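You operate a simulated robot arm through the tools that you are given. There is no shell and no other tool.

The job below is to be done with a simulated two-armed robot. You get a single attempt, and the scene is never put back.

## Task
Count the JOB 2 bundle and set machine eight's count dial to that number.
Fine: draw the jaw back afterwards; the bundle stays in the gauge.

The check looks at the end state, three seconds after you hand in, the way a careful person would. Anything else that was tipped, shoved, dropped, spilled or broken makes it a failure.

## Robot
Two 7-joint arms with two-finger parallel grippers on one trunk, on a base that drives. Base frame: it is fixed to the floor where the robot stands at the start and does not move with it; the origin is under the middle of the robot, x ahead of it, y to its left, z up. Lengths are in mm, angles in degrees, forces in N, time in s.
The left shoulder is at the start at [50, 187, 1010], the right one opposite. With the tool pointing down near the work surface each hand reaches from about 100 to 660 mm from the robot's upright axis, wherever it stands, measured 20 degrees to its own side. Places, roughly: count dial of machine eight [-2500, -1500, 1000]; count dial of machine five [-7100, -7500, 1000]; count dial of machine four [-6500, -6800, 1000]; count dial of machine one [-4800, -4700, 1000]; count dial of machine seven [-3200, -2400, 1000]; count dial of machine six [-7700, -8300, 1000]; count dial of machine three [-5900, -6100, 1000]; count dial of machine two [-5400, -5400, 1000]; count gauge jaw [-3400, 300, 800]; cradle of the count gauge [-3400, 400, 800]; loose bundle [-3500, 250, 750]; pressure dial of machine eight [-2400, -1500, 1000]; rocker switch of machine eight [-2400, -1500, 1000]; speed dial of machine eight [-2500, -1500, 1000]; start key of machine eight [-2500, -1400, 1000]; stop key of machine eight [-2500, -1500, 1000]; top-up pack [-3250, 500, 750]; zero knob [-3200, 400, 800]. Payload 3.43 kg a hand.
The tool frame of a hand sits at the grasp point between the pads (the TCP): z along the fingers, y along the line on which they close. The tips reach 30 mm beyond it. The gripper opens to 94 mm. The fingers are 28 mm wide and 10 mm thick; the gripper's body (50 by 96 mm) begins 55 mm behind the TCP.
Orientation is that of the tool frame in the base frame, as a unit quaternion [x, y, z, w]. With the fingers straight down and closing along the base's y, the tool's x points along the base's -x, its y along +y and its z along -z.

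## Interface
- The arms move only by the tool play_rows. It takes "left_rows", "right_rows" or both (then of equal length, played together; a hand with none holds still); each is a list that holds one entry, the list of rows, each a list of 7 numbers: the turn, a rotation vector about the base's x, y, z in units of 4 degrees (1.0 is 4 degrees), then the shift along the base's x, y, z in units of 40 mm (1.0 is 40 mm), then the opening, from 0 (shut) to 1 (fully open). In form: [[[rx, ry, rz, tx, ty, tz, hand], ...]]. A call has 1 to 20 rows; each row shifts and turns the commanded pose from where the row before left it. A call with a number of a shift or a turn outside -1 to 1 is refused whole. Rows are played at 5 a second. More than 50 mm and 8.6 degrees between two rows, or a gripper value outside its range, and nothing of the call is played. A pose out of reach is approached as far as the arm can. The call stops where the force on the tool passes 40 N (or 10 N more than at its start, if that is more) or the arm is blocked; 0.2 s more then pass. The fingers move at their own pace (about 153 mm/s each) and stop on an object; they squeeze with about 39 N. The grip force told is the motor's: it shows also when the fingers shut on nothing. Time passes only in rows, and 0.2 s behind the last, so rows that do not move let the fingers close. The reply holds the time, the measured pose of the TCP, the force on the tool along the base axes, the opening and the grip force, in the units named above and with some noise, with the torque about the TCP (base axes, N m) and any sound that the robot's microphone picked up.
- Cameras (640 x 400 px; columns grow to the right, rows downward): "scene" is now at [149.3, 5.8, 1181.8]; the picture's right is [0.05, -1.00, 0.00], its down [-0.48, -0.03, -0.88] and it looks along [0.87, 0.05, -0.48] (base axes); focal length 244 px, centre (320, 200). "left" rides on the left gripper at [76, -14, -102] in its tool frame; the picture's right is [0.18, 0.98, 0.00], its down [-0.75, 0.14, -0.64] and it looks along [-0.63, 0.12, 0.77] (tool axes); focal length 243 px, centre (320, 200). "right" rides on the right gripper at [76, 14, -102] in its tool frame; the picture's right is [-0.18, 0.98, 0.00], its down [-0.75, -0.14, -0.64] and it looks along [-0.63, -0.12, 0.77] (tool axes); focal length 243 px, centre (320, 200). There is no depth. A picture from a camera that has moved, and an enlarged one, comes with that camera's place and axes in the base frame and with its lens.
- grab_frame(camera): a new picture of that camera. The clock stands still meanwhile.
- move_column(by): slides the trunk up (or, below 0, down) by that many mm; the arms and the scene camera ride with it, the base frame stays. It gives what a move gives, with no picture.
- roll_base(legs): drives the robot by 1 to 6 legs, each [ahead, left, turn to the left] in mm, mm and degrees, along the robot's own axes; the way and the turn of a leg run together, so that a leg with both is an arc; at most 1500 mm and 180 degrees a leg. The arms and the cameras ride along, it lands a little off, and it stops where it bumps. It gives what a move gives.
- head_to(pan, tilt): turns the head with the scene camera to pan (to the left, within 80 degrees either way) and tilt (down, from -29 to 69), counted from straight ahead of the robot. It gives what a move gives.
- enlarge(camera, box): a new picture of the part [left, top, right, bottom] of that camera's present view, enlarged. The clock stands still meanwhile.
- finish_job(): hands the job in; it is judged then, once.

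Places have to be worked out from the pictures, the camera data and where the tool is seen. Open the grippers and draw the arms clear of the work before you hand the job in, unless the task says otherwise.

The tools are called by a JSON object that holds its "name" and its "arguments". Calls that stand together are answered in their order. play_rows: Moves the arms, as the interface text tells. Its arguments: {"type":"object","properties":{"left_rows":{"type":"array","items":{"type":"array","items":{"type":"array","items":{"type":"number"}}}},"right_rows":{"type":"array","items":{"type":"array","items":{"type":"array","items":{"type":"number"}}}}},"required":[]} The other tools are called the same way: move_column (by) slides the trunk up or down; roll_base (legs) drives the base; head_to (pan, tilt) turns the head that bears the scene camera; grab_frame (camera) takes a picture; enlarge (camera, box) takes an enlarged picture of a part of a camera's view; finish_job () hands the job in.

At the start:

```text
clock: 0.0
left_ee_pos: [505.2, 238.6, 1006.1]
left_orientation: [-0.001, 1.0, 0.0, 0.0]
left_ft_force: [-0.3, 1.5, -0.3]
left_torque: [0.0, 0.03, -0.02]
left_opening: 94.0
left_finger_force: 0.1
right_ee_pos: [378.0, -140.9, 1075.5]
right_orientation: [0.0, 1.0, 0.0, 0.0]
right_ft_force: [-0.2, -0.5, -0.6]
right_torque: [-0.02, 0.01, -0.01]
right_opening: 94.0
right_finger_force: 0.0
trunk travel left (down, up): [-225.0, 207.0]
robot x, y, heading: [0.5, -0.7, 0.1]
head pan, tilt: [3.1, 28.9]
```

scene: 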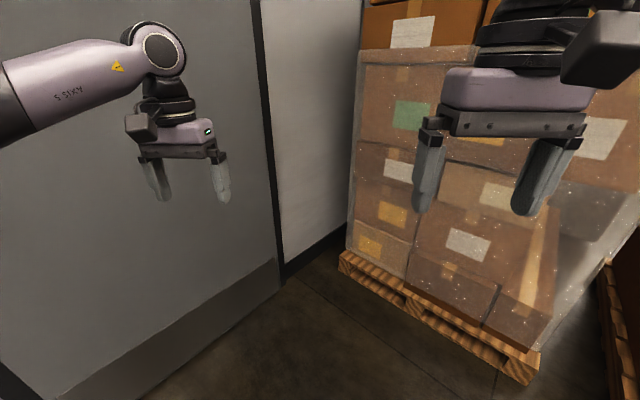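
right: 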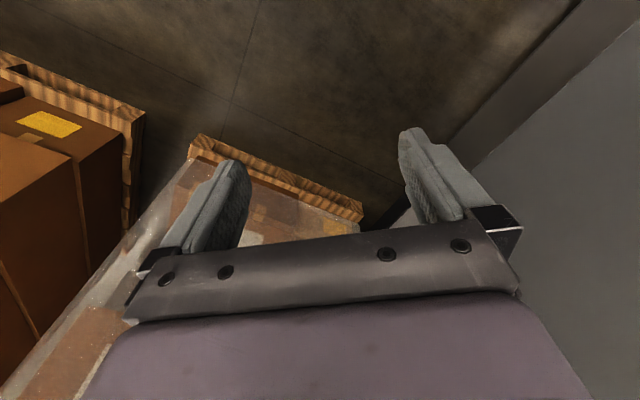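
left: 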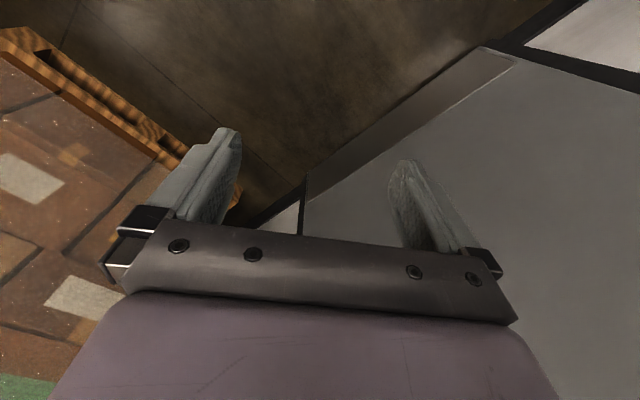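

The robot faces a wall and a pallet; the work places are behind it. I look to the left and the right with the head before I drive.

{"name": "head_to", "arguments": {"pan": 80, "tilt": 20}}

{"name": "grab_frame", "arguments": {"camera": "scene"}}

{"name": "head_to", "arguments": {"pan": -80, "tilt": 20}}

{"name": "grab_frame", "arguments": {"camera": "scene"}}

```text
clock: 1.5
left_ee_pos: [504.6, 239.6, 1004.8]
left_orientation: [-0.001, 1.0, 0.0, 0.0]
left_ft_force: [0.6, 0.6, -0.7]
left_torque: [-0.01, 0.02, -0.01]
left_opening: 94.0
left_finger_force: 0.0
right_ee_pos: [378.3, -140.8, 1073.9]
right_orientation: [-0.001, 1.0, -0.001, -0.001]
right_ft_force: [-0.2, 0.2, -0.3]
right_torque: [-0.02, -0.03, 0.01]
right_opening: 94.1
right_finger_force: 0.2
trunk travel left (down, up): [-225.0, 207.0]
robot x, y, heading: [-0.7, -2.1, -0.1]
head pan, tilt: [80.0, 20.0]
```

```text
taken
camera scene: at [74.7, 92.6, 1196.1], right [0.98, -0.17, 0.0], down [-0.06, -0.34, -0.94], along [0.16, 0.93, -0.34], focal length 244 px, centre (320, 200)
```

scene: 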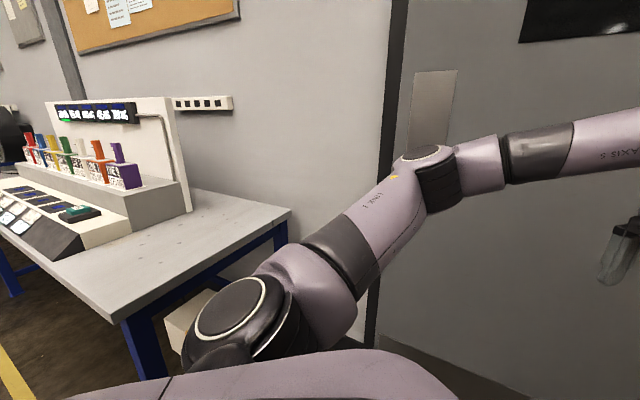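

```text
clock: 4.0
left_ee_pos: [505.5, 239.3, 1004.3]
left_orientation: [0.0, 1.0, 0.0, 0.0]
left_ft_force: [-0.2, 0.1, -0.9]
left_torque: [-0.02, 0.02, -0.01]
left_opening: 93.6
left_finger_force: 0.1
right_ee_pos: [378.9, -140.0, 1075.1]
right_orientation: [0.001, 1.0, 0.0, -0.001]
right_ft_force: [0.1, 0.9, -0.1]
right_torque: [0.0, 0.01, -0.01]
right_opening: 94.0
right_finger_force: 0.0
trunk travel left (down, up): [-225.0, 207.0]
robot x, y, heading: [1.8, -0.1, -0.3]
head pan, tilt: [-80.0, 20.0]
```

```text
taken
camera scene: at [74.7, -90.8, 1196.1], right [-0.98, -0.17, 0.0], down [-0.06, 0.34, -0.94], along [0.16, -0.93, -0.34], focal length 244 px, centre (320, 200)
```

scene: 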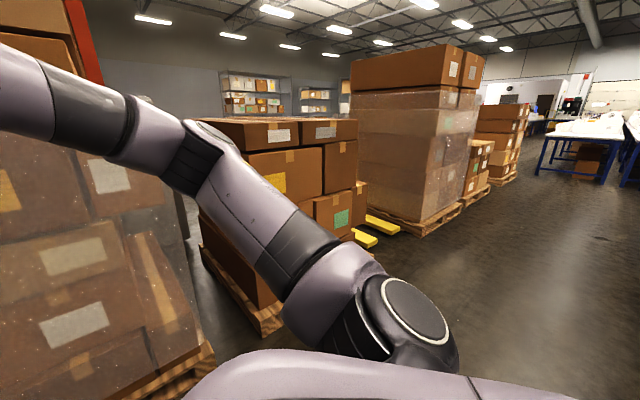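

To my right is an open aisle, with pallets more than a metre off; on the left a bench with its corner near (-215, 685). I turn right by 90 degrees in place, and look along the aisle toward -x.

{"name": "roll_base", "arguments": {"legs": [[0, 0, -90]]}}

{"name": "head_to", "arguments": {"pan": -75, "tilt": 18}}

{"name": "grab_frame", "arguments": {"camera": "scene"}}

{"name": "head_to", "arguments": {"pan": -30, "tilt": 18}}

{"name": "grab_frame", "arguments": {"camera": "scene"}}

```text
clock: 8.2
left_ee_pos: [236.0, -507.2, 1005.5]
left_orientation: [0.709, 0.705, 0.0, 0.0]
left_ft_force: [-0.3, 0.5, -0.2]
left_torque: [0.02, 0.01, -0.02]
left_opening: 94.0
left_finger_force: 0.1
right_ee_pos: [-142.6, -377.6, 1074.3]
right_orientation: [0.709, 0.705, 0.0, 0.001]
right_ft_force: [-0.5, -0.3, 0.6]
right_torque: [0.01, 0.01, -0.01]
right_opening: 93.9
right_finger_force: 0.1
trunk travel left (down, up): [-225.0, 207.0]
robot x, y, heading: [-1.8, -0.0, -90.0]
head pan, tilt: [-80.0, 20.0]
```

```text
clock: 8.9
left_ee_pos: [235.5, -506.5, 1006.2]
left_orientation: [0.708, 0.706, 0.001, 0.0]
left_ft_force: [0.4, 0.4, 0.6]
left_torque: [0.0, -0.04, 0.0]
left_opening: 94.1
left_finger_force: 0.0
right_ee_pos: [-142.8, -378.0, 1075.0]
right_orientation: [0.709, 0.705, 0.0, 0.0]
right_ft_force: [0.7, 1.0, 0.5]
right_torque: [0.0, -0.01, 0.0]
right_opening: 94.2
right_finger_force: 0.0
trunk travel left (down, up): [-225.0, 207.0]
robot x, y, heading: [-1.2, -2.4, -90.4]
head pan, tilt: [-75.0, 18.0]
```

```text
taken
camera scene: at [-90.5, -81.1, 1199.3], right [-0.25, 0.97, 0.0], down [0.3, 0.08, -0.95], along [-0.92, -0.24, -0.31], focal length 244 px, centre (320, 200)
```

scene: 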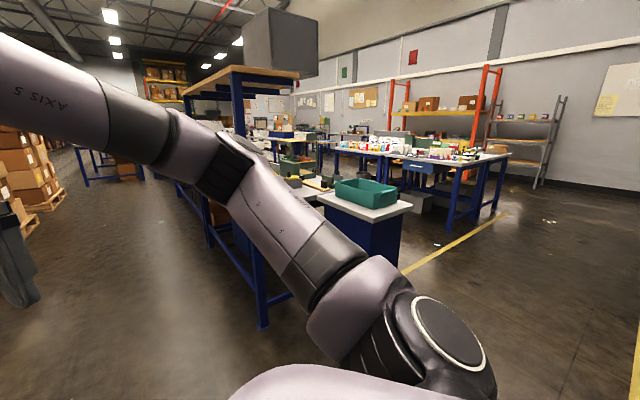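

```text
clock: 10.0
left_ee_pos: [234.7, -506.5, 1006.3]
left_orientation: [0.709, 0.706, 0.0, 0.0]
left_ft_force: [1.1, 0.1, 0.2]
left_torque: [-0.02, -0.03, 0.02]
left_opening: 94.1
left_finger_force: 0.1
right_ee_pos: [-142.9, -376.6, 1074.8]
right_orientation: [0.71, 0.704, 0.001, 0.0]
right_ft_force: [-0.5, -0.1, -0.3]
right_torque: [0.01, 0.0, 0.0]
right_opening: 93.8
right_finger_force: 0.1
trunk travel left (down, up): [-225.0, 207.0]
robot x, y, heading: [-1.1, 1.2, -90.0]
head pan, tilt: [-30.0, 18.0]
```

```text
taken
camera scene: at [-47.5, -138.0, 1199.3], right [-0.86, 0.51, 0.0], down [0.16, 0.27, -0.95], along [-0.48, -0.82, -0.31], focal length 244 px, centre (320, 200)
```

scene: 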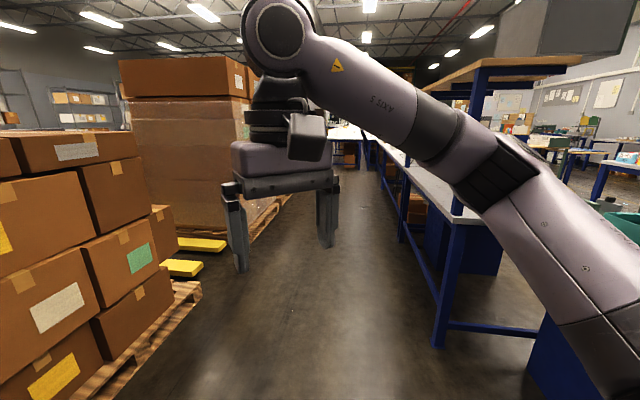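

Clear within arm's sweep: the nearest thing is a table leg near (-1150, -725). I turn another 80 degrees to face the aisle and look.

{"name": "roll_base", "arguments": {"legs": [[0, 0, -90]]}}

{"name": "head_to", "arguments": {"pan": 0, "tilt": 15}}

{"name": "grab_frame", "arguments": {"camera": "scene"}}

{"name": "head_to", "arguments": {"pan": -60, "tilt": 18}}

{"name": "grab_frame", "arguments": {"camera": "scene"}}

{"name": "head_to", "arguments": {"pan": 60, "tilt": 18}}

{"name": "grab_frame", "arguments": {"camera": "scene"}}

```text
clock: 14.3
left_ee_pos: [-513.5, -220.9, 1006.7]
left_orientation: [1.0, -0.017, 0.0, 0.0]
left_ft_force: [0.1, 0.1, -0.1]
left_torque: [0.01, 0.0, 0.0]
left_opening: 94.0
left_finger_force: 0.0
right_ee_pos: [-372.0, 154.1, 1074.3]
right_orientation: [1.0, -0.018, 0.0, 0.0]
right_ft_force: [0.4, -0.5, -1.0]
right_torque: [0.0, -0.01, -0.01]
right_opening: 94.0
right_finger_force: 0.1
trunk travel left (down, up): [-225.0, 207.0]
robot x, y, heading: [-0.7, 3.1, 178.1]
head pan, tilt: [-30.0, 18.0]
```

```text
clock: 15.2
left_ee_pos: [-512.8, -220.2, 1004.9]
left_orientation: [1.0, -0.017, 0.0, 0.0]
left_ft_force: [-1.1, -0.1, 0.1]
left_torque: [-0.03, -0.01, -0.02]
left_opening: 94.0
left_finger_force: 0.1
right_ee_pos: [-372.3, 152.2, 1074.1]
right_orientation: [1.0, -0.018, 0.0, 0.0]
right_ft_force: [-0.4, -0.4, 0.5]
right_torque: [0.01, 0.0, 0.04]
right_opening: 94.0
right_finger_force: 0.0
trunk travel left (down, up): [-225.0, 207.0]
robot x, y, heading: [-1.3, 0.9, 178.0]
head pan, tilt: [0.0, 15.0]
```

```text
taken
camera scene: at [-151.6, 6.4, 1204.2], right [0.04, 1.0, 0.0], down [0.26, -0.01, -0.97], along [-0.97, 0.03, -0.26], focal length 244 px, centre (320, 200)
```

scene: 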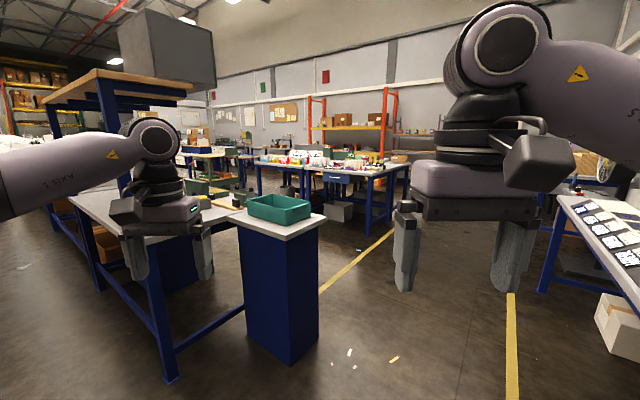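

```text
clock: 16.5
left_ee_pos: [-513.6, -220.9, 1006.3]
left_orientation: [1.0, -0.017, 0.0, 0.001]
left_ft_force: [0.4, 0.0, 0.5]
left_torque: [0.01, -0.02, 0.01]
left_opening: 94.1
left_finger_force: 0.0
right_ee_pos: [-374.0, 153.7, 1074.0]
right_orientation: [1.0, -0.018, 0.0, 0.0]
right_ft_force: [0.5, -0.5, 0.2]
right_torque: [-0.01, -0.01, -0.02]
right_opening: 93.8
right_finger_force: 0.0
trunk travel left (down, up): [-225.0, 207.0]
robot x, y, heading: [0.9, -1.3, 178.3]
head pan, tilt: [-60.0, 18.0]
```

```text
taken
camera scene: at [-102.1, 85.4, 1199.3], right [0.88, 0.47, 0.0], down [0.15, -0.27, -0.95], along [-0.45, 0.84, -0.31], focal length 244 px, centre (320, 200)
```

scene: 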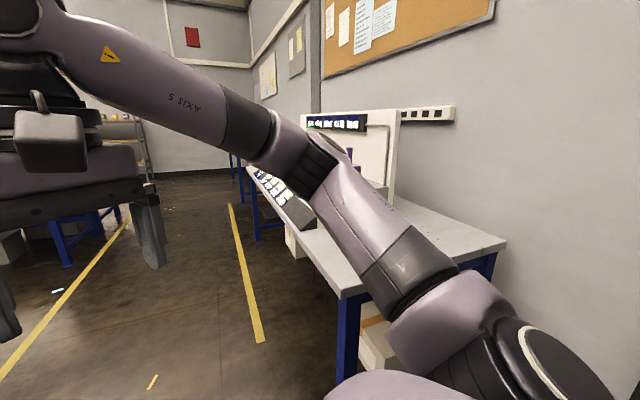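

```text
clock: 18.5
left_ee_pos: [-512.7, -220.0, 1004.9]
left_orientation: [1.0, -0.018, 0.0, 0.0]
left_ft_force: [-0.4, 0.1, -0.1]
left_torque: [0.02, 0.02, -0.01]
left_opening: 94.0
left_finger_force: 0.0
right_ee_pos: [-373.3, 154.1, 1074.9]
right_orientation: [1.0, -0.017, 0.0, 0.0]
right_ft_force: [-1.0, -0.5, 0.1]
right_torque: [-0.05, 0.0, 0.01]
right_opening: 93.9
right_finger_force: 0.1
trunk travel left (down, up): [-225.0, 207.0]
robot x, y, heading: [-6.5, -2.4, 178.1]
head pan, tilt: [60.0, 18.0]
```

```text
taken
camera scene: at [-107.8, -76.1, 1199.3], right [-0.85, 0.53, 0.0], down [0.16, 0.26, -0.95], along [-0.5, -0.81, -0.31], focal length 244 px, centre (320, 200)
```

scene: 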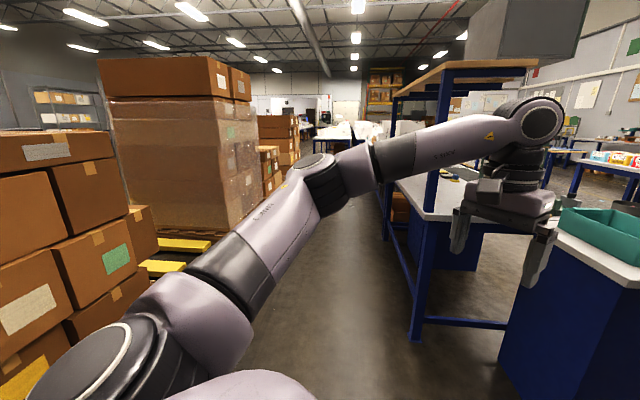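

The table with the colourful tray items, about 3 m ahead, is likely the gauge table. I look straight ahead and zoom in on it.

{"name": "head_to", "arguments": {"pan": 0, "tilt": 15}}

{"name": "enlarge", "arguments": {"camera": "scene", "box": [230, 110, 430, 235]}}

{"name": "enlarge", "arguments": {"camera": "scene", "box": [30, 100, 250, 238]}}

```text
clock: 19.8
left_ee_pos: [-513.0, -219.8, 1006.0]
left_orientation: [1.0, -0.018, 0.0, 0.0]
left_ft_force: [0.2, -0.4, -0.4]
left_torque: [0.0, 0.01, -0.02]
left_opening: 94.1
left_finger_force: 0.0
right_ee_pos: [-372.2, 154.6, 1075.0]
right_orientation: [1.0, -0.019, -0.001, 0.0]
right_ft_force: [0.0, -0.8, 0.7]
right_torque: [0.01, 0.01, -0.01]
right_opening: 94.0
right_finger_force: 0.1
trunk travel left (down, up): [-225.0, 207.0]
robot x, y, heading: [3.1, 3.2, 177.9]
head pan, tilt: [0.0, 15.0]
```

```text
3.20 times, centred on (330, 172) of scene
camera zoom: at [-151.6, 6.2, 1204.2], right [0.03, 1.0, 0.0], down [0.26, -0.01, -0.97], along [-0.97, 0.03, -0.26], focal length 782 px, centre (288, 288)
```

zoom: 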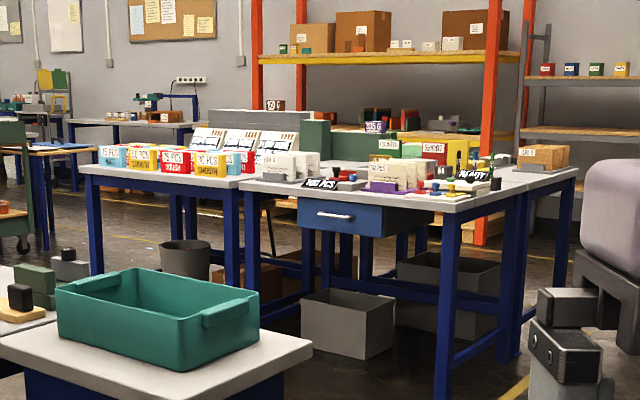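

```text
2.90 times, centred on (140, 169) of scene
camera zoom: at [-151.6, 6.2, 1204.2], right [0.03, 1.0, 0.0], down [0.26, -0.01, -0.97], along [-0.97, 0.03, -0.26], focal length 708 px, centre (842, 290)
```

zoom: 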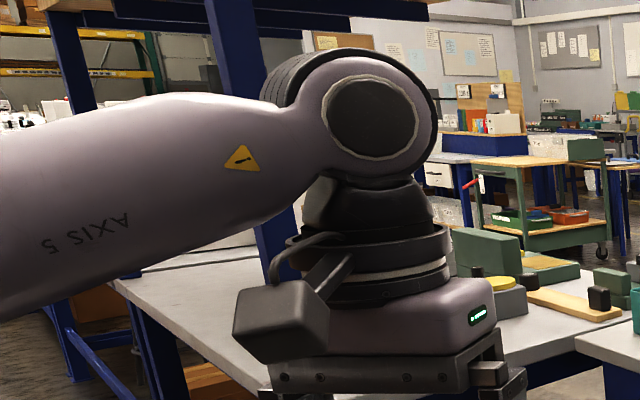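

Table geometry: the whole room is rotated, with the gauge table's front edge running from about (-3690,-100) to (-3080,745), facing about (0.81,-0.585). I turn to heading ~144 degrees, sidestep left to the corridor centre, and look.

{"name": "roll_base", "arguments": {"legs": [[0, 0, -34], [0, 350, 0]]}}

{"name": "grab_frame", "arguments": {"camera": "scene"}}

```text
clock: 25.1
left_ee_pos: [-754.9, -177.4, 1006.0]
left_orientation: [0.951, -0.309, 0.0, 0.0]
left_ft_force: [-0.2, 0.6, -0.4]
left_torque: [0.0, 0.01, 0.01]
left_opening: 94.1
left_finger_force: 0.1
right_ee_pos: [-428.5, 54.4, 1075.9]
right_orientation: [0.951, -0.31, 0.0, 0.0]
right_ft_force: [0.4, 0.1, 0.4]
right_torque: [0.01, -0.02, -0.01]
right_opening: 93.9
right_finger_force: 0.1
trunk travel left (down, up): [-225.0, 207.0]
robot x, y, heading: [-210.1, -282.4, 144.0]
head pan, tilt: [0.0, 15.0]
```

```text
taken
camera scene: at [-328.5, -191.1, 1204.2], right [0.59, 0.81, 0.0], down [0.21, -0.15, -0.97], along [-0.78, 0.57, -0.26], focal length 244 px, centre (320, 200)
```

scene: 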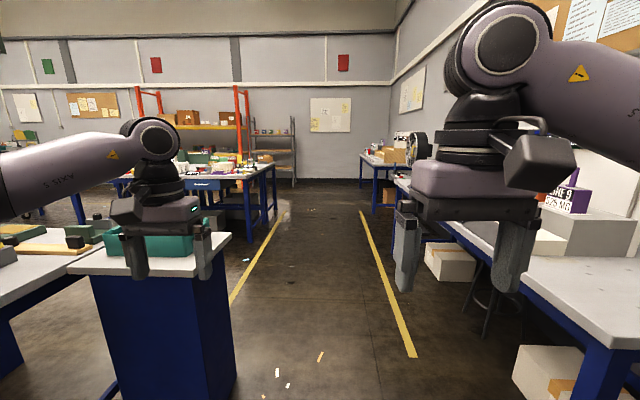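

The corridor is clear: pedestal edge at v≈-770, bench edge at v≈+276. I drive 1500 + 500 mm ahead with a slight shift right, then look left.

{"name": "roll_base", "arguments": {"legs": [[200, -90, 0], [1500, 0, 0], [400, 0, 0]]}}

{"name": "head_to", "arguments": {"pan": 45, "tilt": 20}}

{"name": "grab_frame", "arguments": {"camera": "scene"}}

{"name": "head_to", "arguments": {"pan": 80, "tilt": 15}}

{"name": "grab_frame", "arguments": {"camera": "scene"}}

```text
clock: 36.0
left_ee_pos: [-2439.6, 1109.2, 1004.9]
left_orientation: [0.956, -0.294, -0.001, 0.0]
left_ft_force: [-0.2, 1.1, 0.5]
left_torque: [0.04, 0.01, 0.03]
left_opening: 93.7
left_finger_force: 0.1
right_ee_pos: [-2120.8, 1352.0, 1074.6]
right_orientation: [0.955, -0.295, 0.0, 0.0]
right_ft_force: [0.5, -0.8, -0.1]
right_torque: [-0.01, 0.0, 0.02]
right_opening: 94.2
right_finger_force: 0.1
trunk travel left (down, up): [-225.0, 207.0]
robot x, y, heading: [-1886.0, 1021.5, 145.7]
head pan, tilt: [0.0, 15.0]
```

```text
clock: 37.1
left_ee_pos: [-2439.4, 1109.4, 1005.6]
left_orientation: [0.956, -0.295, 0.0, 0.001]
left_ft_force: [-0.7, -1.1, -0.1]
left_torque: [0.0, -0.01, -0.01]
left_opening: 94.1
left_finger_force: 0.1
right_ee_pos: [-2121.5, 1351.2, 1075.2]
right_orientation: [0.955, -0.296, 0.0, 0.0]
right_ft_force: [-0.6, -0.1, -0.3]
right_torque: [-0.01, 0.01, 0.0]
right_opening: 93.9
right_finger_force: 0.0
trunk travel left (down, up): [-225.0, 207.0]
robot x, y, heading: [-1890.6, 1024.9, 145.9]
head pan, tilt: [45.0, 20.0]
```

```text
taken
camera scene: at [-2027.1, 1038.6, 1196.1], right [-0.19, 0.98, 0.0], down [0.34, 0.06, -0.94], along [-0.92, -0.17, -0.34], focal length 244 px, centre (320, 200)
```

scene: 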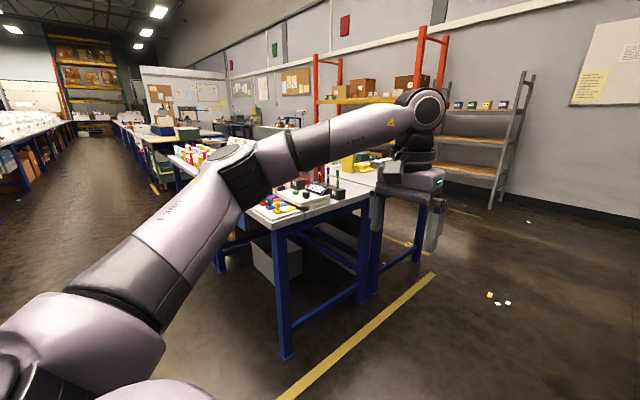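

```text
clock: 38.1
left_ee_pos: [-2439.9, 1108.5, 1005.6]
left_orientation: [0.956, -0.294, 0.0, 0.001]
left_ft_force: [-0.5, -0.4, -0.2]
left_torque: [-0.02, -0.02, 0.02]
left_opening: 94.0
left_finger_force: 0.0
right_ee_pos: [-2120.1, 1350.7, 1074.5]
right_orientation: [0.955, -0.295, 0.0, 0.0]
right_ft_force: [0.0, -0.1, 0.3]
right_torque: [0.01, -0.01, 0.01]
right_opening: 94.0
right_finger_force: 0.1
trunk travel left (down, up): [-225.0, 207.0]
robot x, y, heading: [-1888.0, 1023.3, 145.7]
head pan, tilt: [80.0, 15.0]
```

```text
taken
camera scene: at [-2000.8, 989.0, 1204.2], right [-0.72, 0.7, 0.0], down [0.18, 0.19, -0.97], along [-0.67, -0.69, -0.26], focal length 244 px, centre (320, 200)
```

scene: 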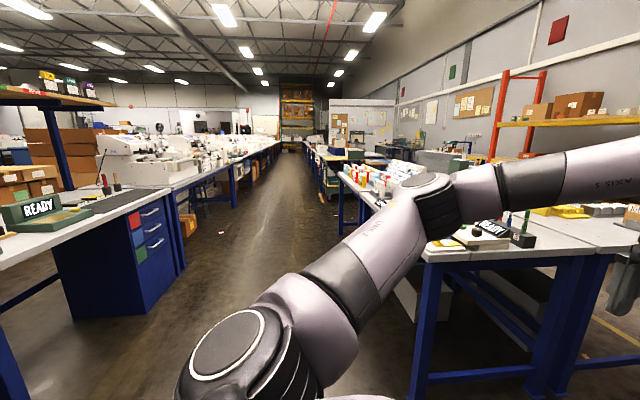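

The aisle is open: the gauge table's front right corner is near (-2865, 690), and the sewing bench edge is about 1450 mm away on the other side. I sidestep left to stand before the gauge, hands staying short of the table edge.

{"name": "roll_base", "arguments": {"legs": [[-60, 1330, 0]]}}

{"name": "head_to", "arguments": {"pan": 0, "tilt": 30}}

{"name": "grab_frame", "arguments": {"camera": "scene"}}

{"name": "head_to", "arguments": {"pan": 80, "tilt": 15}}

{"name": "grab_frame", "arguments": {"camera": "scene"}}

```text
clock: 49.6
left_ee_pos: [-3127.4, 45.6, 1005.6]
left_orientation: [0.951, -0.31, 0.0, 0.0]
left_ft_force: [-1.2, -0.4, -0.4]
left_torque: [0.04, 0.03, 0.0]
left_opening: 93.8
left_finger_force: 0.0
right_ee_pos: [-2799.6, 275.1, 1074.1]
right_orientation: [0.95, -0.311, 0.0, 0.0]
right_ft_force: [0.1, -0.6, 1.2]
right_torque: [-0.01, 0.03, 0.03]
right_opening: 93.7
right_finger_force: 0.0
trunk travel left (down, up): [-225.0, 207.0]
robot x, y, heading: [-2575.3, -60.8, 143.7]
head pan, tilt: [80.0, 15.0]
```

```text
clock: 51.2
left_ee_pos: [-3127.0, 44.3, 1005.2]
left_orientation: [0.951, -0.309, 0.001, 0.0]
left_ft_force: [0.0, 0.4, -0.4]
left_torque: [-0.01, -0.02, -0.03]
left_opening: 94.1
left_finger_force: 0.1
right_ee_pos: [-2800.6, 274.8, 1073.5]
right_orientation: [0.951, -0.311, 0.0, 0.0]
right_ft_force: [-0.8, -0.4, 0.4]
right_torque: [-0.02, -0.01, 0.04]
right_opening: 93.9
right_finger_force: 0.0
trunk travel left (down, up): [-225.0, 207.0]
robot x, y, heading: [-2575.5, -55.5, 143.8]
head pan, tilt: [0.0, 30.0]
```

```text
taken
camera scene: at [-2697.8, 27.1, 1180.0], right [0.59, 0.81, 0.0], down [0.4, -0.29, -0.87], along [-0.7, 0.51, -0.5], focal length 244 px, centre (320, 200)
```

scene: 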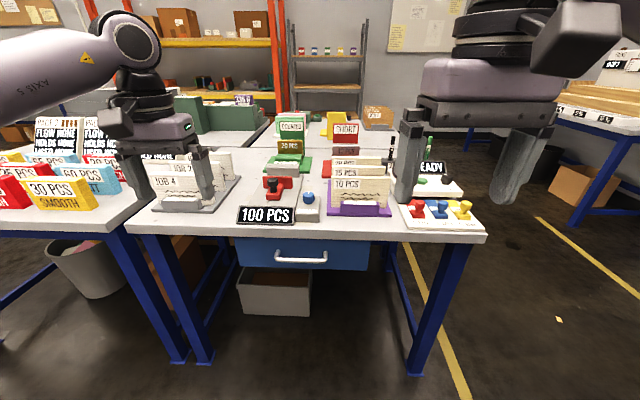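

```text
clock: 52.7
left_ee_pos: [-3127.6, 45.1, 1005.8]
left_orientation: [0.951, -0.31, 0.0, 0.001]
left_ft_force: [-0.3, 0.1, 0.0]
left_torque: [0.0, 0.01, 0.01]
left_opening: 93.8
left_finger_force: 0.1
right_ee_pos: [-2800.6, 274.3, 1074.7]
right_orientation: [0.951, -0.311, 0.0, 0.0]
right_ft_force: [-0.1, 0.6, -0.3]
right_torque: [0.04, -0.05, 0.02]
right_opening: 93.9
right_finger_force: 0.1
trunk travel left (down, up): [-225.0, 207.0]
robot x, y, heading: [-2580.8, -63.9, 144.0]
head pan, tilt: [80.0, 15.0]
```

```text
taken
camera scene: at [-2692.2, -90.8, 1204.2], right [-0.69, 0.72, 0.0], down [0.19, 0.18, -0.97], along [-0.7, -0.67, -0.26], focal length 244 px, centre (320, 200)
```

scene: 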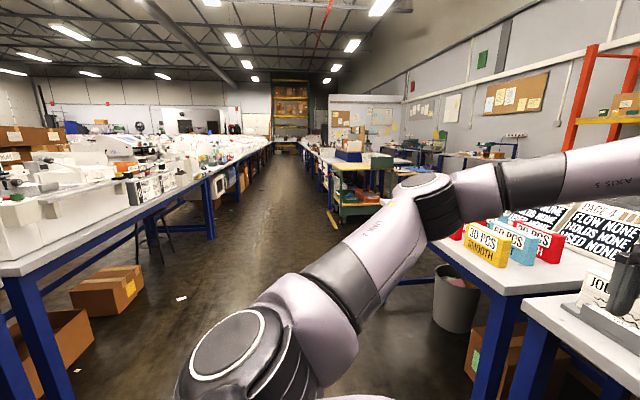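

I'm in front of the gauge table now. I zoom in on the table top from here.

{"name": "head_to", "arguments": {"pan": 0, "tilt": 35}}

{"name": "grab_frame", "arguments": {"camera": "scene"}}

{"name": "enlarge", "arguments": {"camera": "scene", "box": [130, 80, 330, 205]}}

{"name": "enlarge", "arguments": {"camera": "scene", "box": [300, 80, 500, 205]}}

{"name": "enlarge", "arguments": {"camera": "scene", "box": [0, 60, 200, 185]}}

{"name": "enlarge", "arguments": {"camera": "left", "box": [0, 0, 640, 400]}}

```text
clock: 54.2
left_ee_pos: [-3126.7, 43.0, 1005.4]
left_orientation: [0.951, -0.31, 0.0, -0.001]
left_ft_force: [-0.1, -0.8, -0.4]
left_torque: [0.0, 0.01, -0.02]
left_opening: 93.9
left_finger_force: 0.0
right_ee_pos: [-2798.6, 276.2, 1073.9]
right_orientation: [0.95, -0.311, 0.0, -0.001]
right_ft_force: [-0.6, 1.1, 0.3]
right_torque: [0.0, 0.01, -0.03]
right_opening: 94.2
right_finger_force: 0.0
trunk travel left (down, up): [-225.0, 207.0]
robot x, y, heading: [-2577.1, -65.3, 143.8]
head pan, tilt: [0.0, 35.0]
```

```text
taken
camera scene: at [-2695.9, 25.7, 1172.2], right [0.59, 0.81, 0.0], down [0.46, -0.34, -0.82], along [-0.66, 0.48, -0.57], focal length 244 px, centre (320, 200)
```

scene: 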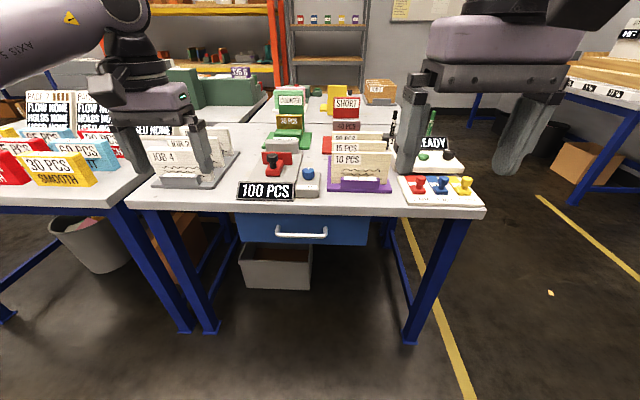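

```text
3.20 times, centred on (230, 142) of scene
camera zoom: at [-2695.9, 25.7, 1172.2], right [0.59, 0.81, 0.0], down [0.46, -0.34, -0.82], along [-0.66, 0.48, -0.57], focal length 782 px, centre (608, 384)
```

zoom: 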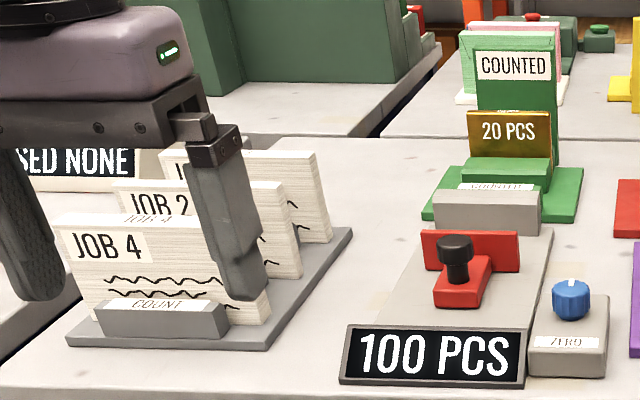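

```text
3.20 times, centred on (400, 142) of scene
camera zoom: at [-2695.9, 25.7, 1172.2], right [0.59, 0.81, 0.0], down [0.46, -0.34, -0.82], along [-0.66, 0.48, -0.57], focal length 782 px, centre (64, 384)
```

zoom: 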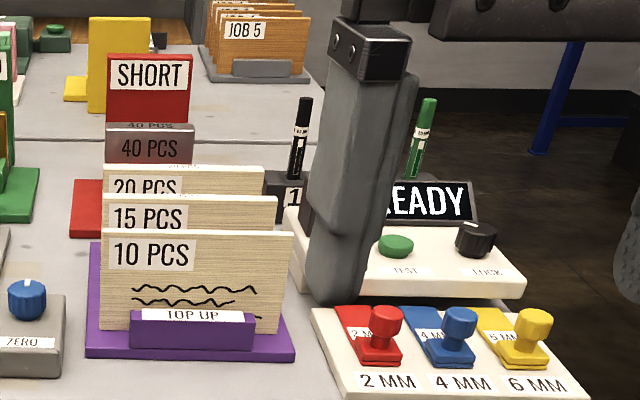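

```text
3.20 times, centred on (100, 122) of scene
camera zoom: at [-2695.9, 25.7, 1172.2], right [0.59, 0.81, 0.0], down [0.46, -0.34, -0.82], along [-0.66, 0.48, -0.57], focal length 782 px, centre (1024, 448)
```

zoom: 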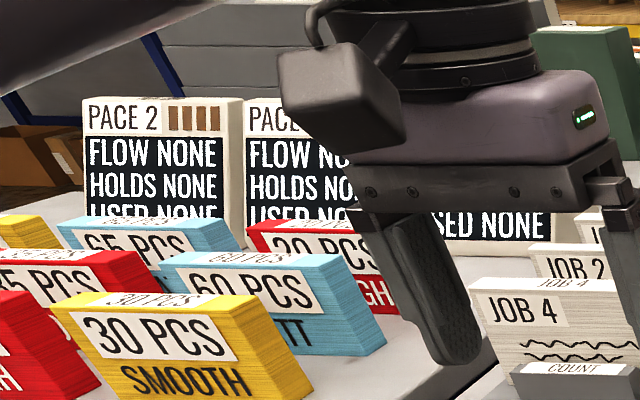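

```text
1.00 times, centred on (320, 200) of left (not enlarged: the box is as wide or as high as the picture)
camera zoom: at [-3057.3, 10.4, 1106.9], right [-0.43, -0.9, 0.0], down [-0.69, 0.33, 0.64], along [-0.58, 0.28, -0.77], focal length 243 px, centre (320, 200)
```

zoom: 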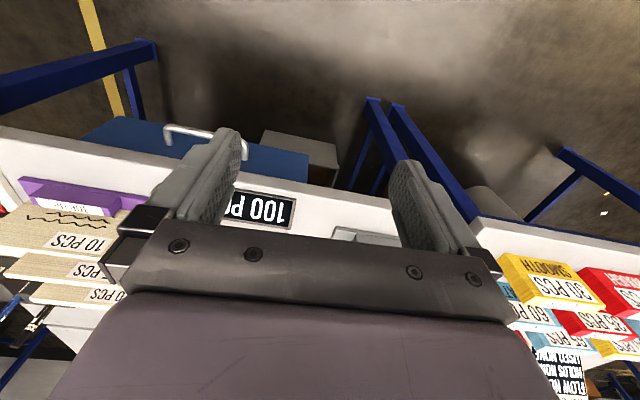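

The gauge reads "100 PCS" with the jaw back; JOB 2 is the middle bundle in the grey COUNT rack on the left. The hands block the view, so I draw them back and out to the sides, then look again.

{"name": "play_rows", "arguments": {"left_rows": [[[0, 0, 0, 0.395, -0.94, 0, 1], [0, 0, 0, 0.395, -0.94, 0, 1], [0, 0, 0, 0.395, -0.94, 0, 1], [0, 0, 0, 0.395, -0.94, 0, 1], [0, 0, 0, 0.395, -0.94, 0, 1]]], "right_rows": [[[0, 0, 0, 0.875, 0.537, 0, 1], [0, 0, 0, 0.875, 0.537, 0, 1], [0, 0, 0, 0.875, 0.537, 0, 1], [0, 0, 0, 0.875, 0.537, 0, 1], [0, 0, 0, 0.875, 0.537, 0, 1]]]}}

{"name": "grab_frame", "arguments": {"camera": "scene"}}

```text
clock: 55.4
left_ee_pos: [-3046.7, -144.7, 1008.8]
left_orientation: [0.951, -0.31, 0.0, 0.0]
left_ft_force: [0.3, -0.6, 0.7]
left_torque: [0.01, 0.02, -0.03]
left_opening: 93.8
left_finger_force: 0.0
right_ee_pos: [-2624.5, 380.0, 1076.1]
right_orientation: [0.951, -0.311, 0.0, 0.0]
right_ft_force: [0.9, 0.6, -1.1]
right_torque: [-0.03, 0.02, 0.02]
right_opening: 93.9
right_finger_force: 0.0
trunk travel left (down, up): [-225.0, 207.0]
robot x, y, heading: [-2576.9, -62.4, 143.8]
head pan, tilt: [0.0, 35.0]
```

```text
taken
camera scene: at [-2695.4, 25.5, 1172.3], right [0.59, 0.81, 0.0], down [0.46, -0.34, -0.82], along [-0.66, 0.48, -0.57], focal length 244 px, centre (320, 200)
```

scene: 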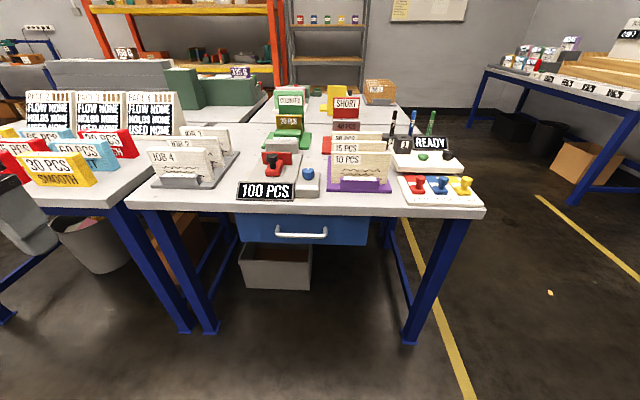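

View is clear. The table's front edge is rotated about 7 degrees from my heading, so I turn right 7, sidestep left 350 and approach 200 mm.

{"name": "roll_base", "arguments": {"legs": [[0, 0, -7], [0, 350, 0], [200, 0, 0]]}}

{"name": "head_to", "arguments": {"pan": 0, "tilt": 45}}

{"name": "grab_frame", "arguments": {"camera": "scene"}}

```text
clock: 60.8
left_ee_pos: [-3438.0, -211.9, 1008.4]
left_orientation: [0.931, -0.366, 0.0, -0.001]
left_ft_force: [-0.2, 0.7, 0.3]
left_torque: [-0.01, 0.0, 0.01]
left_opening: 93.9
left_finger_force: 0.0
right_ee_pos: [-2955.8, 260.7, 1075.9]
right_orientation: [0.931, -0.365, 0.0, 0.0]
right_ft_force: [-0.2, 0.1, -1.0]
right_torque: [0.02, 0.02, -0.01]
right_opening: 93.8
right_finger_force: 0.0
trunk travel left (down, up): [-225.0, 207.0]
robot x, y, heading: [-2961.0, -185.0, 137.0]
head pan, tilt: [0.0, 35.0]
```

```text
clock: 61.5
left_ee_pos: [-3437.6, -212.2, 1008.2]
left_orientation: [0.931, -0.366, 0.0, 0.0]
left_ft_force: [0.8, 0.6, -0.4]
left_torque: [-0.03, 0.01, 0.01]
left_opening: 93.9
left_finger_force: 0.0
right_ee_pos: [-2956.2, 259.0, 1075.9]
right_orientation: [0.931, -0.365, -0.001, 0.001]
right_ft_force: [-0.5, 0.2, -0.6]
right_torque: [-0.04, 0.01, -0.01]
right_opening: 93.9
right_finger_force: 0.0
trunk travel left (down, up): [-225.0, 207.0]
robot x, y, heading: [-2963.9, -188.4, 137.1]
head pan, tilt: [0.0, 45.0]
```

```text
taken
camera scene: at [-3063.8, -88.7, 1157.4], right [0.68, 0.73, 0.0], down [0.52, -0.48, -0.71], along [-0.52, 0.48, -0.71], focal length 244 px, centre (320, 200)
```

scene: 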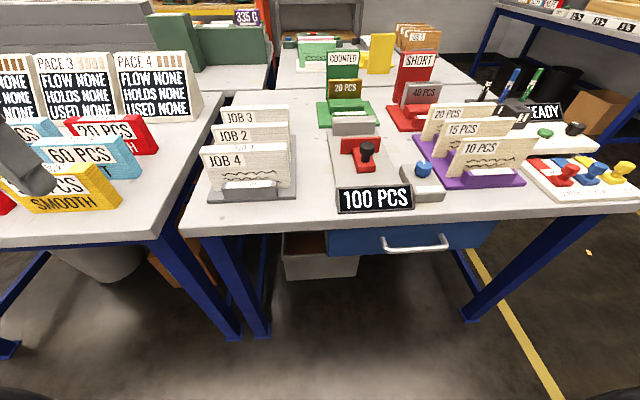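

Good view. I zoom in on the gauge, the rack and the knob to see spacing and jaw travel.

{"name": "enlarge", "arguments": {"camera": "scene", "box": [190, 95, 340, 210]}}

{"name": "enlarge", "arguments": {"camera": "scene", "box": [310, 80, 470, 220]}}

{"name": "enlarge", "arguments": {"camera": "scene", "box": [170, 180, 640, 270]}}

{"name": "enlarge", "arguments": {"camera": "scene", "box": [270, 0, 460, 119]}}

```text
3.48 times, centred on (265, 152) of scene
camera zoom: at [-3063.8, -88.7, 1157.4], right [0.68, 0.73, 0.0], down [0.52, -0.48, -0.71], along [-0.52, 0.48, -0.71], focal length 850 px, centre (511, 365)
```

zoom: 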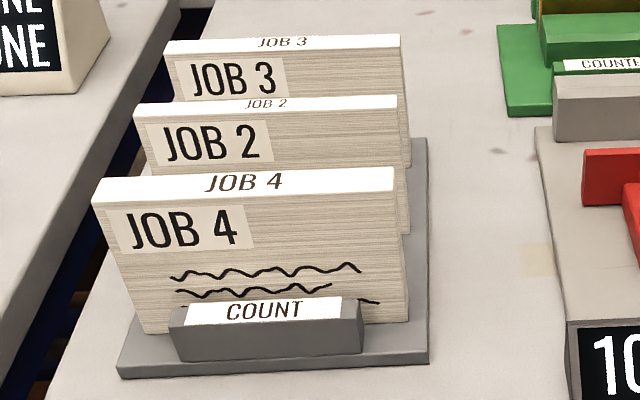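

```text
2.86 times, centred on (390, 150) of scene
camera zoom: at [-3063.8, -88.7, 1157.4], right [0.68, 0.73, 0.0], down [0.52, -0.48, -0.71], along [-0.52, 0.48, -0.71], focal length 698 px, centre (120, 343)
```

zoom: 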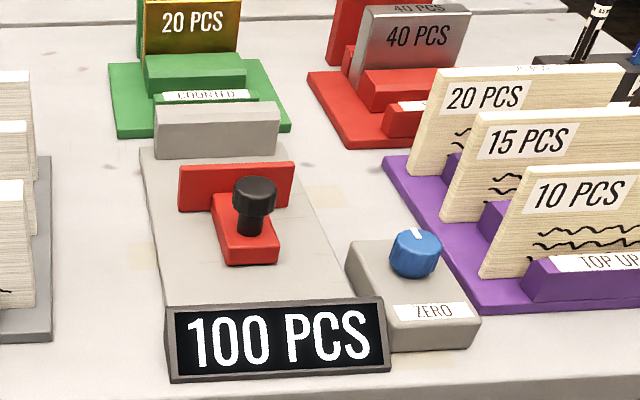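

```text
1.36 times, centred on (405, 225) of scene
camera zoom: at [-3063.8, -88.7, 1157.4], right [0.68, 0.73, 0.0], down [0.52, -0.48, -0.71], along [-0.52, 0.48, -0.71], focal length 333 px, centre (204, 166)
```

zoom: 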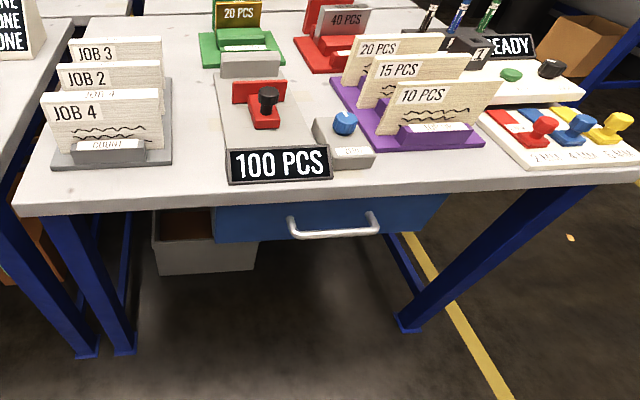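

```text
3.36 times, centred on (365, 60) of scene
camera zoom: at [-3063.8, -88.7, 1157.4], right [0.68, 0.73, 0.0], down [0.52, -0.48, -0.71], along [-0.52, 0.48, -0.71], focal length 821 px, centre (169, 672)
```

zoom: 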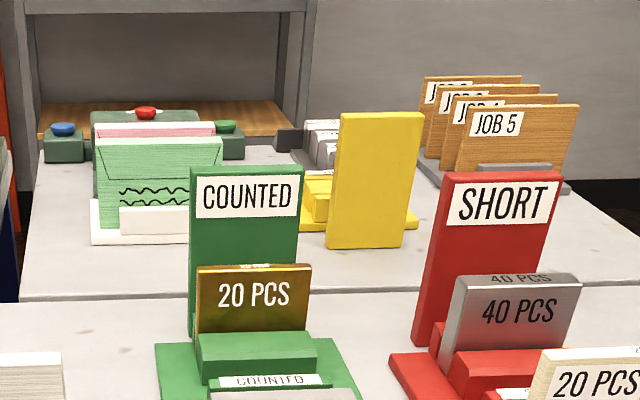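

JOB 2 top centre I judge at about (-3584, 163, 864), gauge jaw at about (-3406, 380), anvil face about (-3485, 441). I need ~170 mm more approach; first I look down to see my own base relative to the drawer handle and table edge.

{"name": "head_to", "arguments": {"pan": 0, "tilt": 69}}

{"name": "grab_frame", "arguments": {"camera": "scene"}}

{"name": "grab_frame", "arguments": {"camera": "right"}}

{"name": "grab_frame", "arguments": {"camera": "left"}}

```text
clock: 62.4
left_ee_pos: [-3438.0, -211.7, 1007.6]
left_orientation: [0.93, -0.367, 0.0, 0.001]
left_ft_force: [-0.7, 0.8, 0.4]
left_torque: [0.06, -0.01, 0.02]
left_opening: 94.0
left_finger_force: 0.2
right_ee_pos: [-2956.4, 260.8, 1076.3]
right_orientation: [0.931, -0.365, 0.001, 0.0]
right_ft_force: [-0.4, -0.1, 1.0]
right_torque: [0.03, 0.01, 0.01]
right_opening: 93.8
right_finger_force: 0.0
trunk travel left (down, up): [-225.0, 207.0]
robot x, y, heading: [-2961.6, -182.8, 136.9]
head pan, tilt: [0.0, 68.8]
```

```text
taken
camera scene: at [-3045.2, -106.0, 1128.6], right [0.68, 0.73, 0.0], down [0.68, -0.63, -0.36], along [-0.27, 0.25, -0.93], focal length 244 px, centre (320, 200)
```

scene: 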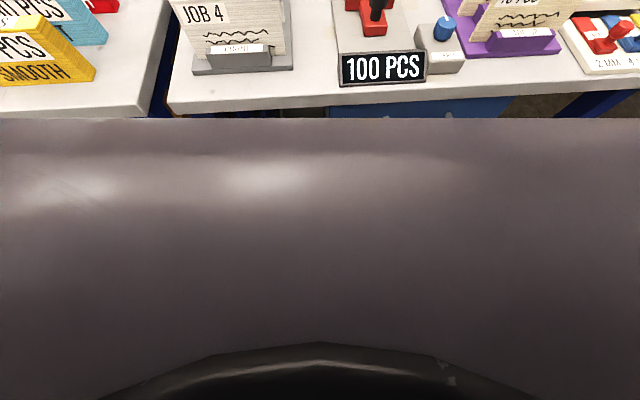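

```text
taken
camera right: at [-2908.7, 197.8, 1179.3], right [-0.8, -0.59, 0.0], down [-0.46, 0.62, 0.64], along [-0.38, 0.52, -0.77], focal length 243 px, centre (320, 200)
```

right: 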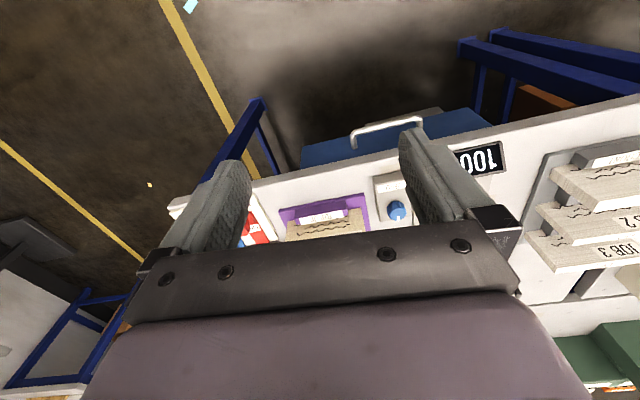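

```text
taken
camera left: at [-3372.6, -253.3, 1109.5], right [-0.53, -0.85, 0.0], down [-0.65, 0.41, 0.64], along [-0.54, 0.34, -0.77], focal length 243 px, centre (320, 200)
```

left: 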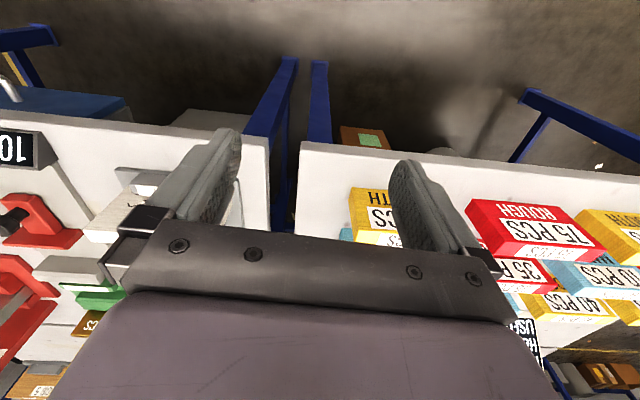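

The chest hides the base, so I approach in small steps. I align to 141 degrees, shift right 110 mm, and go ahead 100 mm, checking for a bump.

{"name": "roll_base", "arguments": {"legs": [[0, 0, 4.3], [0, -110, 0], [100, 0, 0]]}}

{"name": "head_to", "arguments": {"pan": 0, "tilt": 50}}

{"name": "grab_frame", "arguments": {"camera": "scene"}}

{"name": "grab_frame", "arguments": {"camera": "right"}}

```text
clock: 65.3
left_ee_pos: [-3445.4, -100.5, 1007.4]
left_orientation: [0.944, -0.33, 0.0, 0.0]
left_ft_force: [0.3, -0.6, 0.2]
left_torque: [0.03, 0.01, -0.02]
left_opening: 94.1
left_finger_force: 0.1
right_ee_pos: [-3001.5, 406.9, 1075.2]
right_orientation: [0.944, -0.33, 0.0, 0.0]
right_ft_force: [0.8, -0.1, 0.2]
right_torque: [-0.01, -0.01, -0.01]
right_opening: 93.8
right_finger_force: 0.1
trunk travel left (down, up): [-225.0, 207.0]
robot x, y, heading: [-2967.8, -39.4, 141.4]
head pan, tilt: [0.0, 68.8]
```

```text
clock: 66.1
left_ee_pos: [-3445.5, -98.9, 1007.4]
left_orientation: [0.944, -0.329, 0.0, 0.0]
left_ft_force: [0.7, 0.1, -0.8]
left_torque: [-0.01, -0.01, 0.0]
left_opening: 94.2
left_finger_force: 0.0
right_ee_pos: [-3001.6, 405.9, 1076.0]
right_orientation: [0.944, -0.33, 0.0, 0.001]
right_ft_force: [0.1, -0.8, 0.2]
right_torque: [0.04, 0.02, -0.01]
right_opening: 94.0
right_finger_force: 0.1
trunk travel left (down, up): [-225.0, 207.0]
robot x, y, heading: [-2974.1, -37.4, 141.1]
head pan, tilt: [0.0, 50.0]
```

```text
taken
camera scene: at [-3079.0, 47.6, 1150.4], right [0.62, 0.78, 0.0], down [0.6, -0.48, -0.64], along [-0.5, 0.4, -0.77], focal length 244 px, centre (320, 200)
```

scene: 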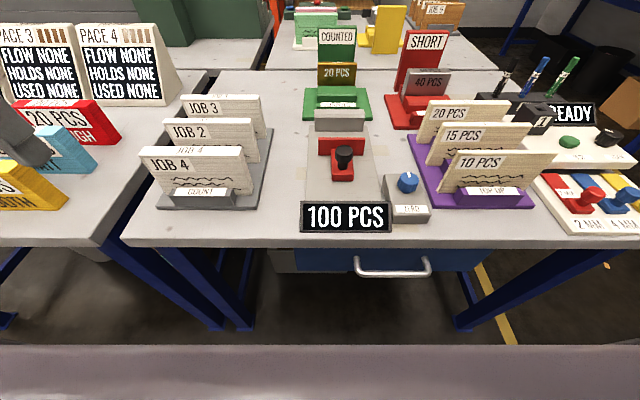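

```text
taken
camera right: at [-2949.7, 347.8, 1179.3], right [-0.76, -0.65, 0.0], down [-0.5, 0.58, 0.64], along [-0.42, 0.49, -0.77], focal length 243 px, centre (320, 200)
```

right: 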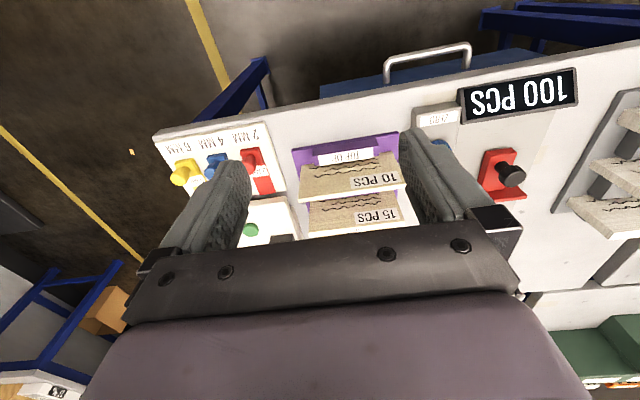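

Now well aligned; the table edge is ~364 mm ahead of my axis, the slot of the gauge ~635 mm, a bit out of reach. I creep ahead 45 mm twice, watching that the base doesn't bump.

{"name": "roll_base", "arguments": {"legs": [[45, 0, 0]]}}

{"name": "grab_frame", "arguments": {"camera": "scene"}}

```text
clock: 67.0
left_ee_pos: [-3482.2, -71.5, 1007.8]
left_orientation: [0.944, -0.33, 0.0, 0.0]
left_ft_force: [-0.8, -0.1, -1.4]
left_torque: [-0.02, 0.02, 0.01]
left_opening: 93.9
left_finger_force: 0.0
right_ee_pos: [-3038.3, 435.0, 1075.7]
right_orientation: [0.944, -0.331, 0.0, -0.001]
right_ft_force: [-0.5, 0.1, 0.1]
right_torque: [-0.01, -0.03, 0.02]
right_opening: 93.9
right_finger_force: 0.1
trunk travel left (down, up): [-225.0, 207.0]
robot x, y, heading: [-3009.7, -7.7, 141.5]
head pan, tilt: [0.0, 50.0]
```

```text
taken
camera scene: at [-3114.9, 76.2, 1150.4], right [0.62, 0.78, 0.0], down [0.6, -0.48, -0.64], along [-0.5, 0.4, -0.77], focal length 244 px, centre (320, 200)
```

scene: 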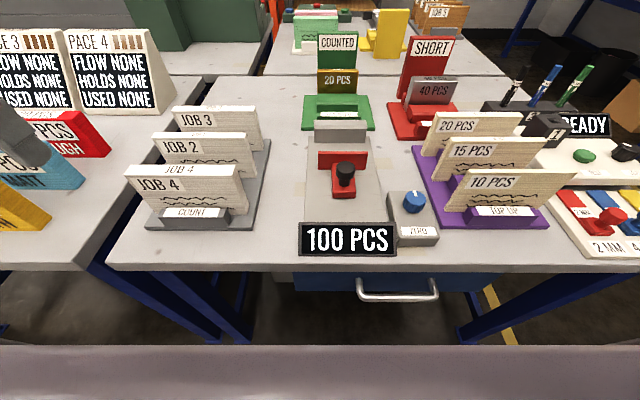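

No bump. Another 40 mm.

{"name": "roll_base", "arguments": {"legs": [[40, 0, 0]]}}

{"name": "grab_frame", "arguments": {"camera": "scene"}}

{"name": "enlarge", "arguments": {"camera": "scene", "box": [100, 100, 280, 215]}}

{"name": "enlarge", "arguments": {"camera": "scene", "box": [280, 110, 460, 270]}}

```text
clock: 67.9
left_ee_pos: [-3513.1, -46.1, 1008.1]
left_orientation: [0.944, -0.33, 0.0, 0.0]
left_ft_force: [-0.5, 0.7, -0.1]
left_torque: [0.02, 0.01, 0.01]
left_opening: 94.2
left_finger_force: 0.1
right_ee_pos: [-3068.4, 460.9, 1075.0]
right_orientation: [0.944, -0.33, -0.001, 0.0]
right_ft_force: [-0.1, -0.6, 0.2]
right_torque: [-0.02, -0.02, -0.02]
right_opening: 94.2
right_finger_force: 0.1
trunk travel left (down, up): [-225.0, 207.0]
robot x, y, heading: [-3040.8, 18.4, 141.4]
head pan, tilt: [0.0, 50.0]
```

```text
taken
camera scene: at [-3146.1, 101.3, 1150.4], right [0.62, 0.78, 0.0], down [0.6, -0.48, -0.64], along [-0.5, 0.4, -0.77], focal length 244 px, centre (320, 200)
```

scene: 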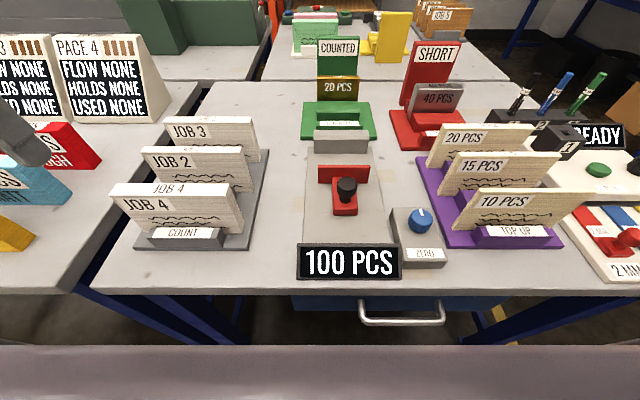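

```text
3.48 times, centred on (190, 158) of scene
camera zoom: at [-3146.1, 101.3, 1150.4], right [0.62, 0.78, 0.0], down [0.6, -0.48, -0.64], along [-0.5, 0.4, -0.77], focal length 850 px, centre (772, 348)
```

zoom: 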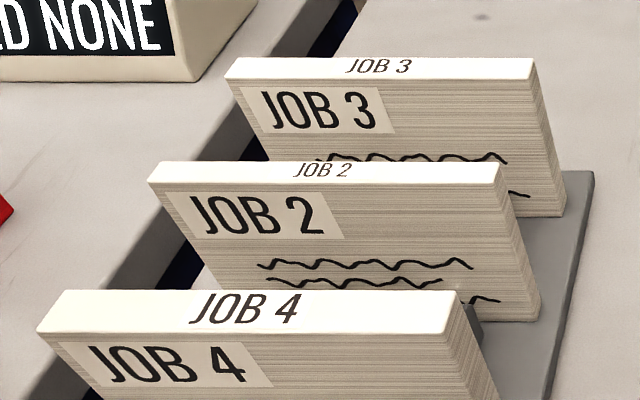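

```text
2.50 times, centred on (370, 190) of scene
camera zoom: at [-3146.1, 101.3, 1150.4], right [0.62, 0.78, 0.0], down [0.6, -0.48, -0.64], along [-0.5, 0.4, -0.77], focal length 611 px, centre (195, 225)
```

zoom: 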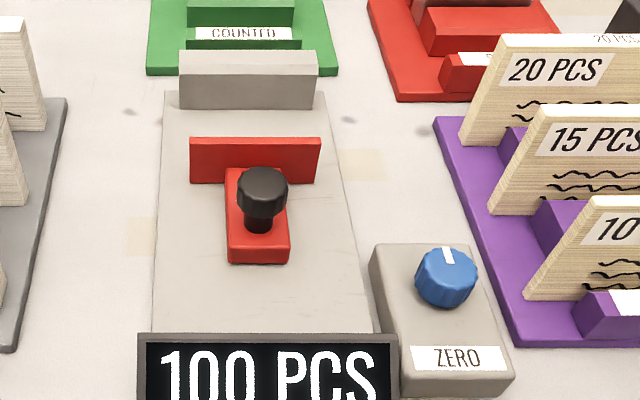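

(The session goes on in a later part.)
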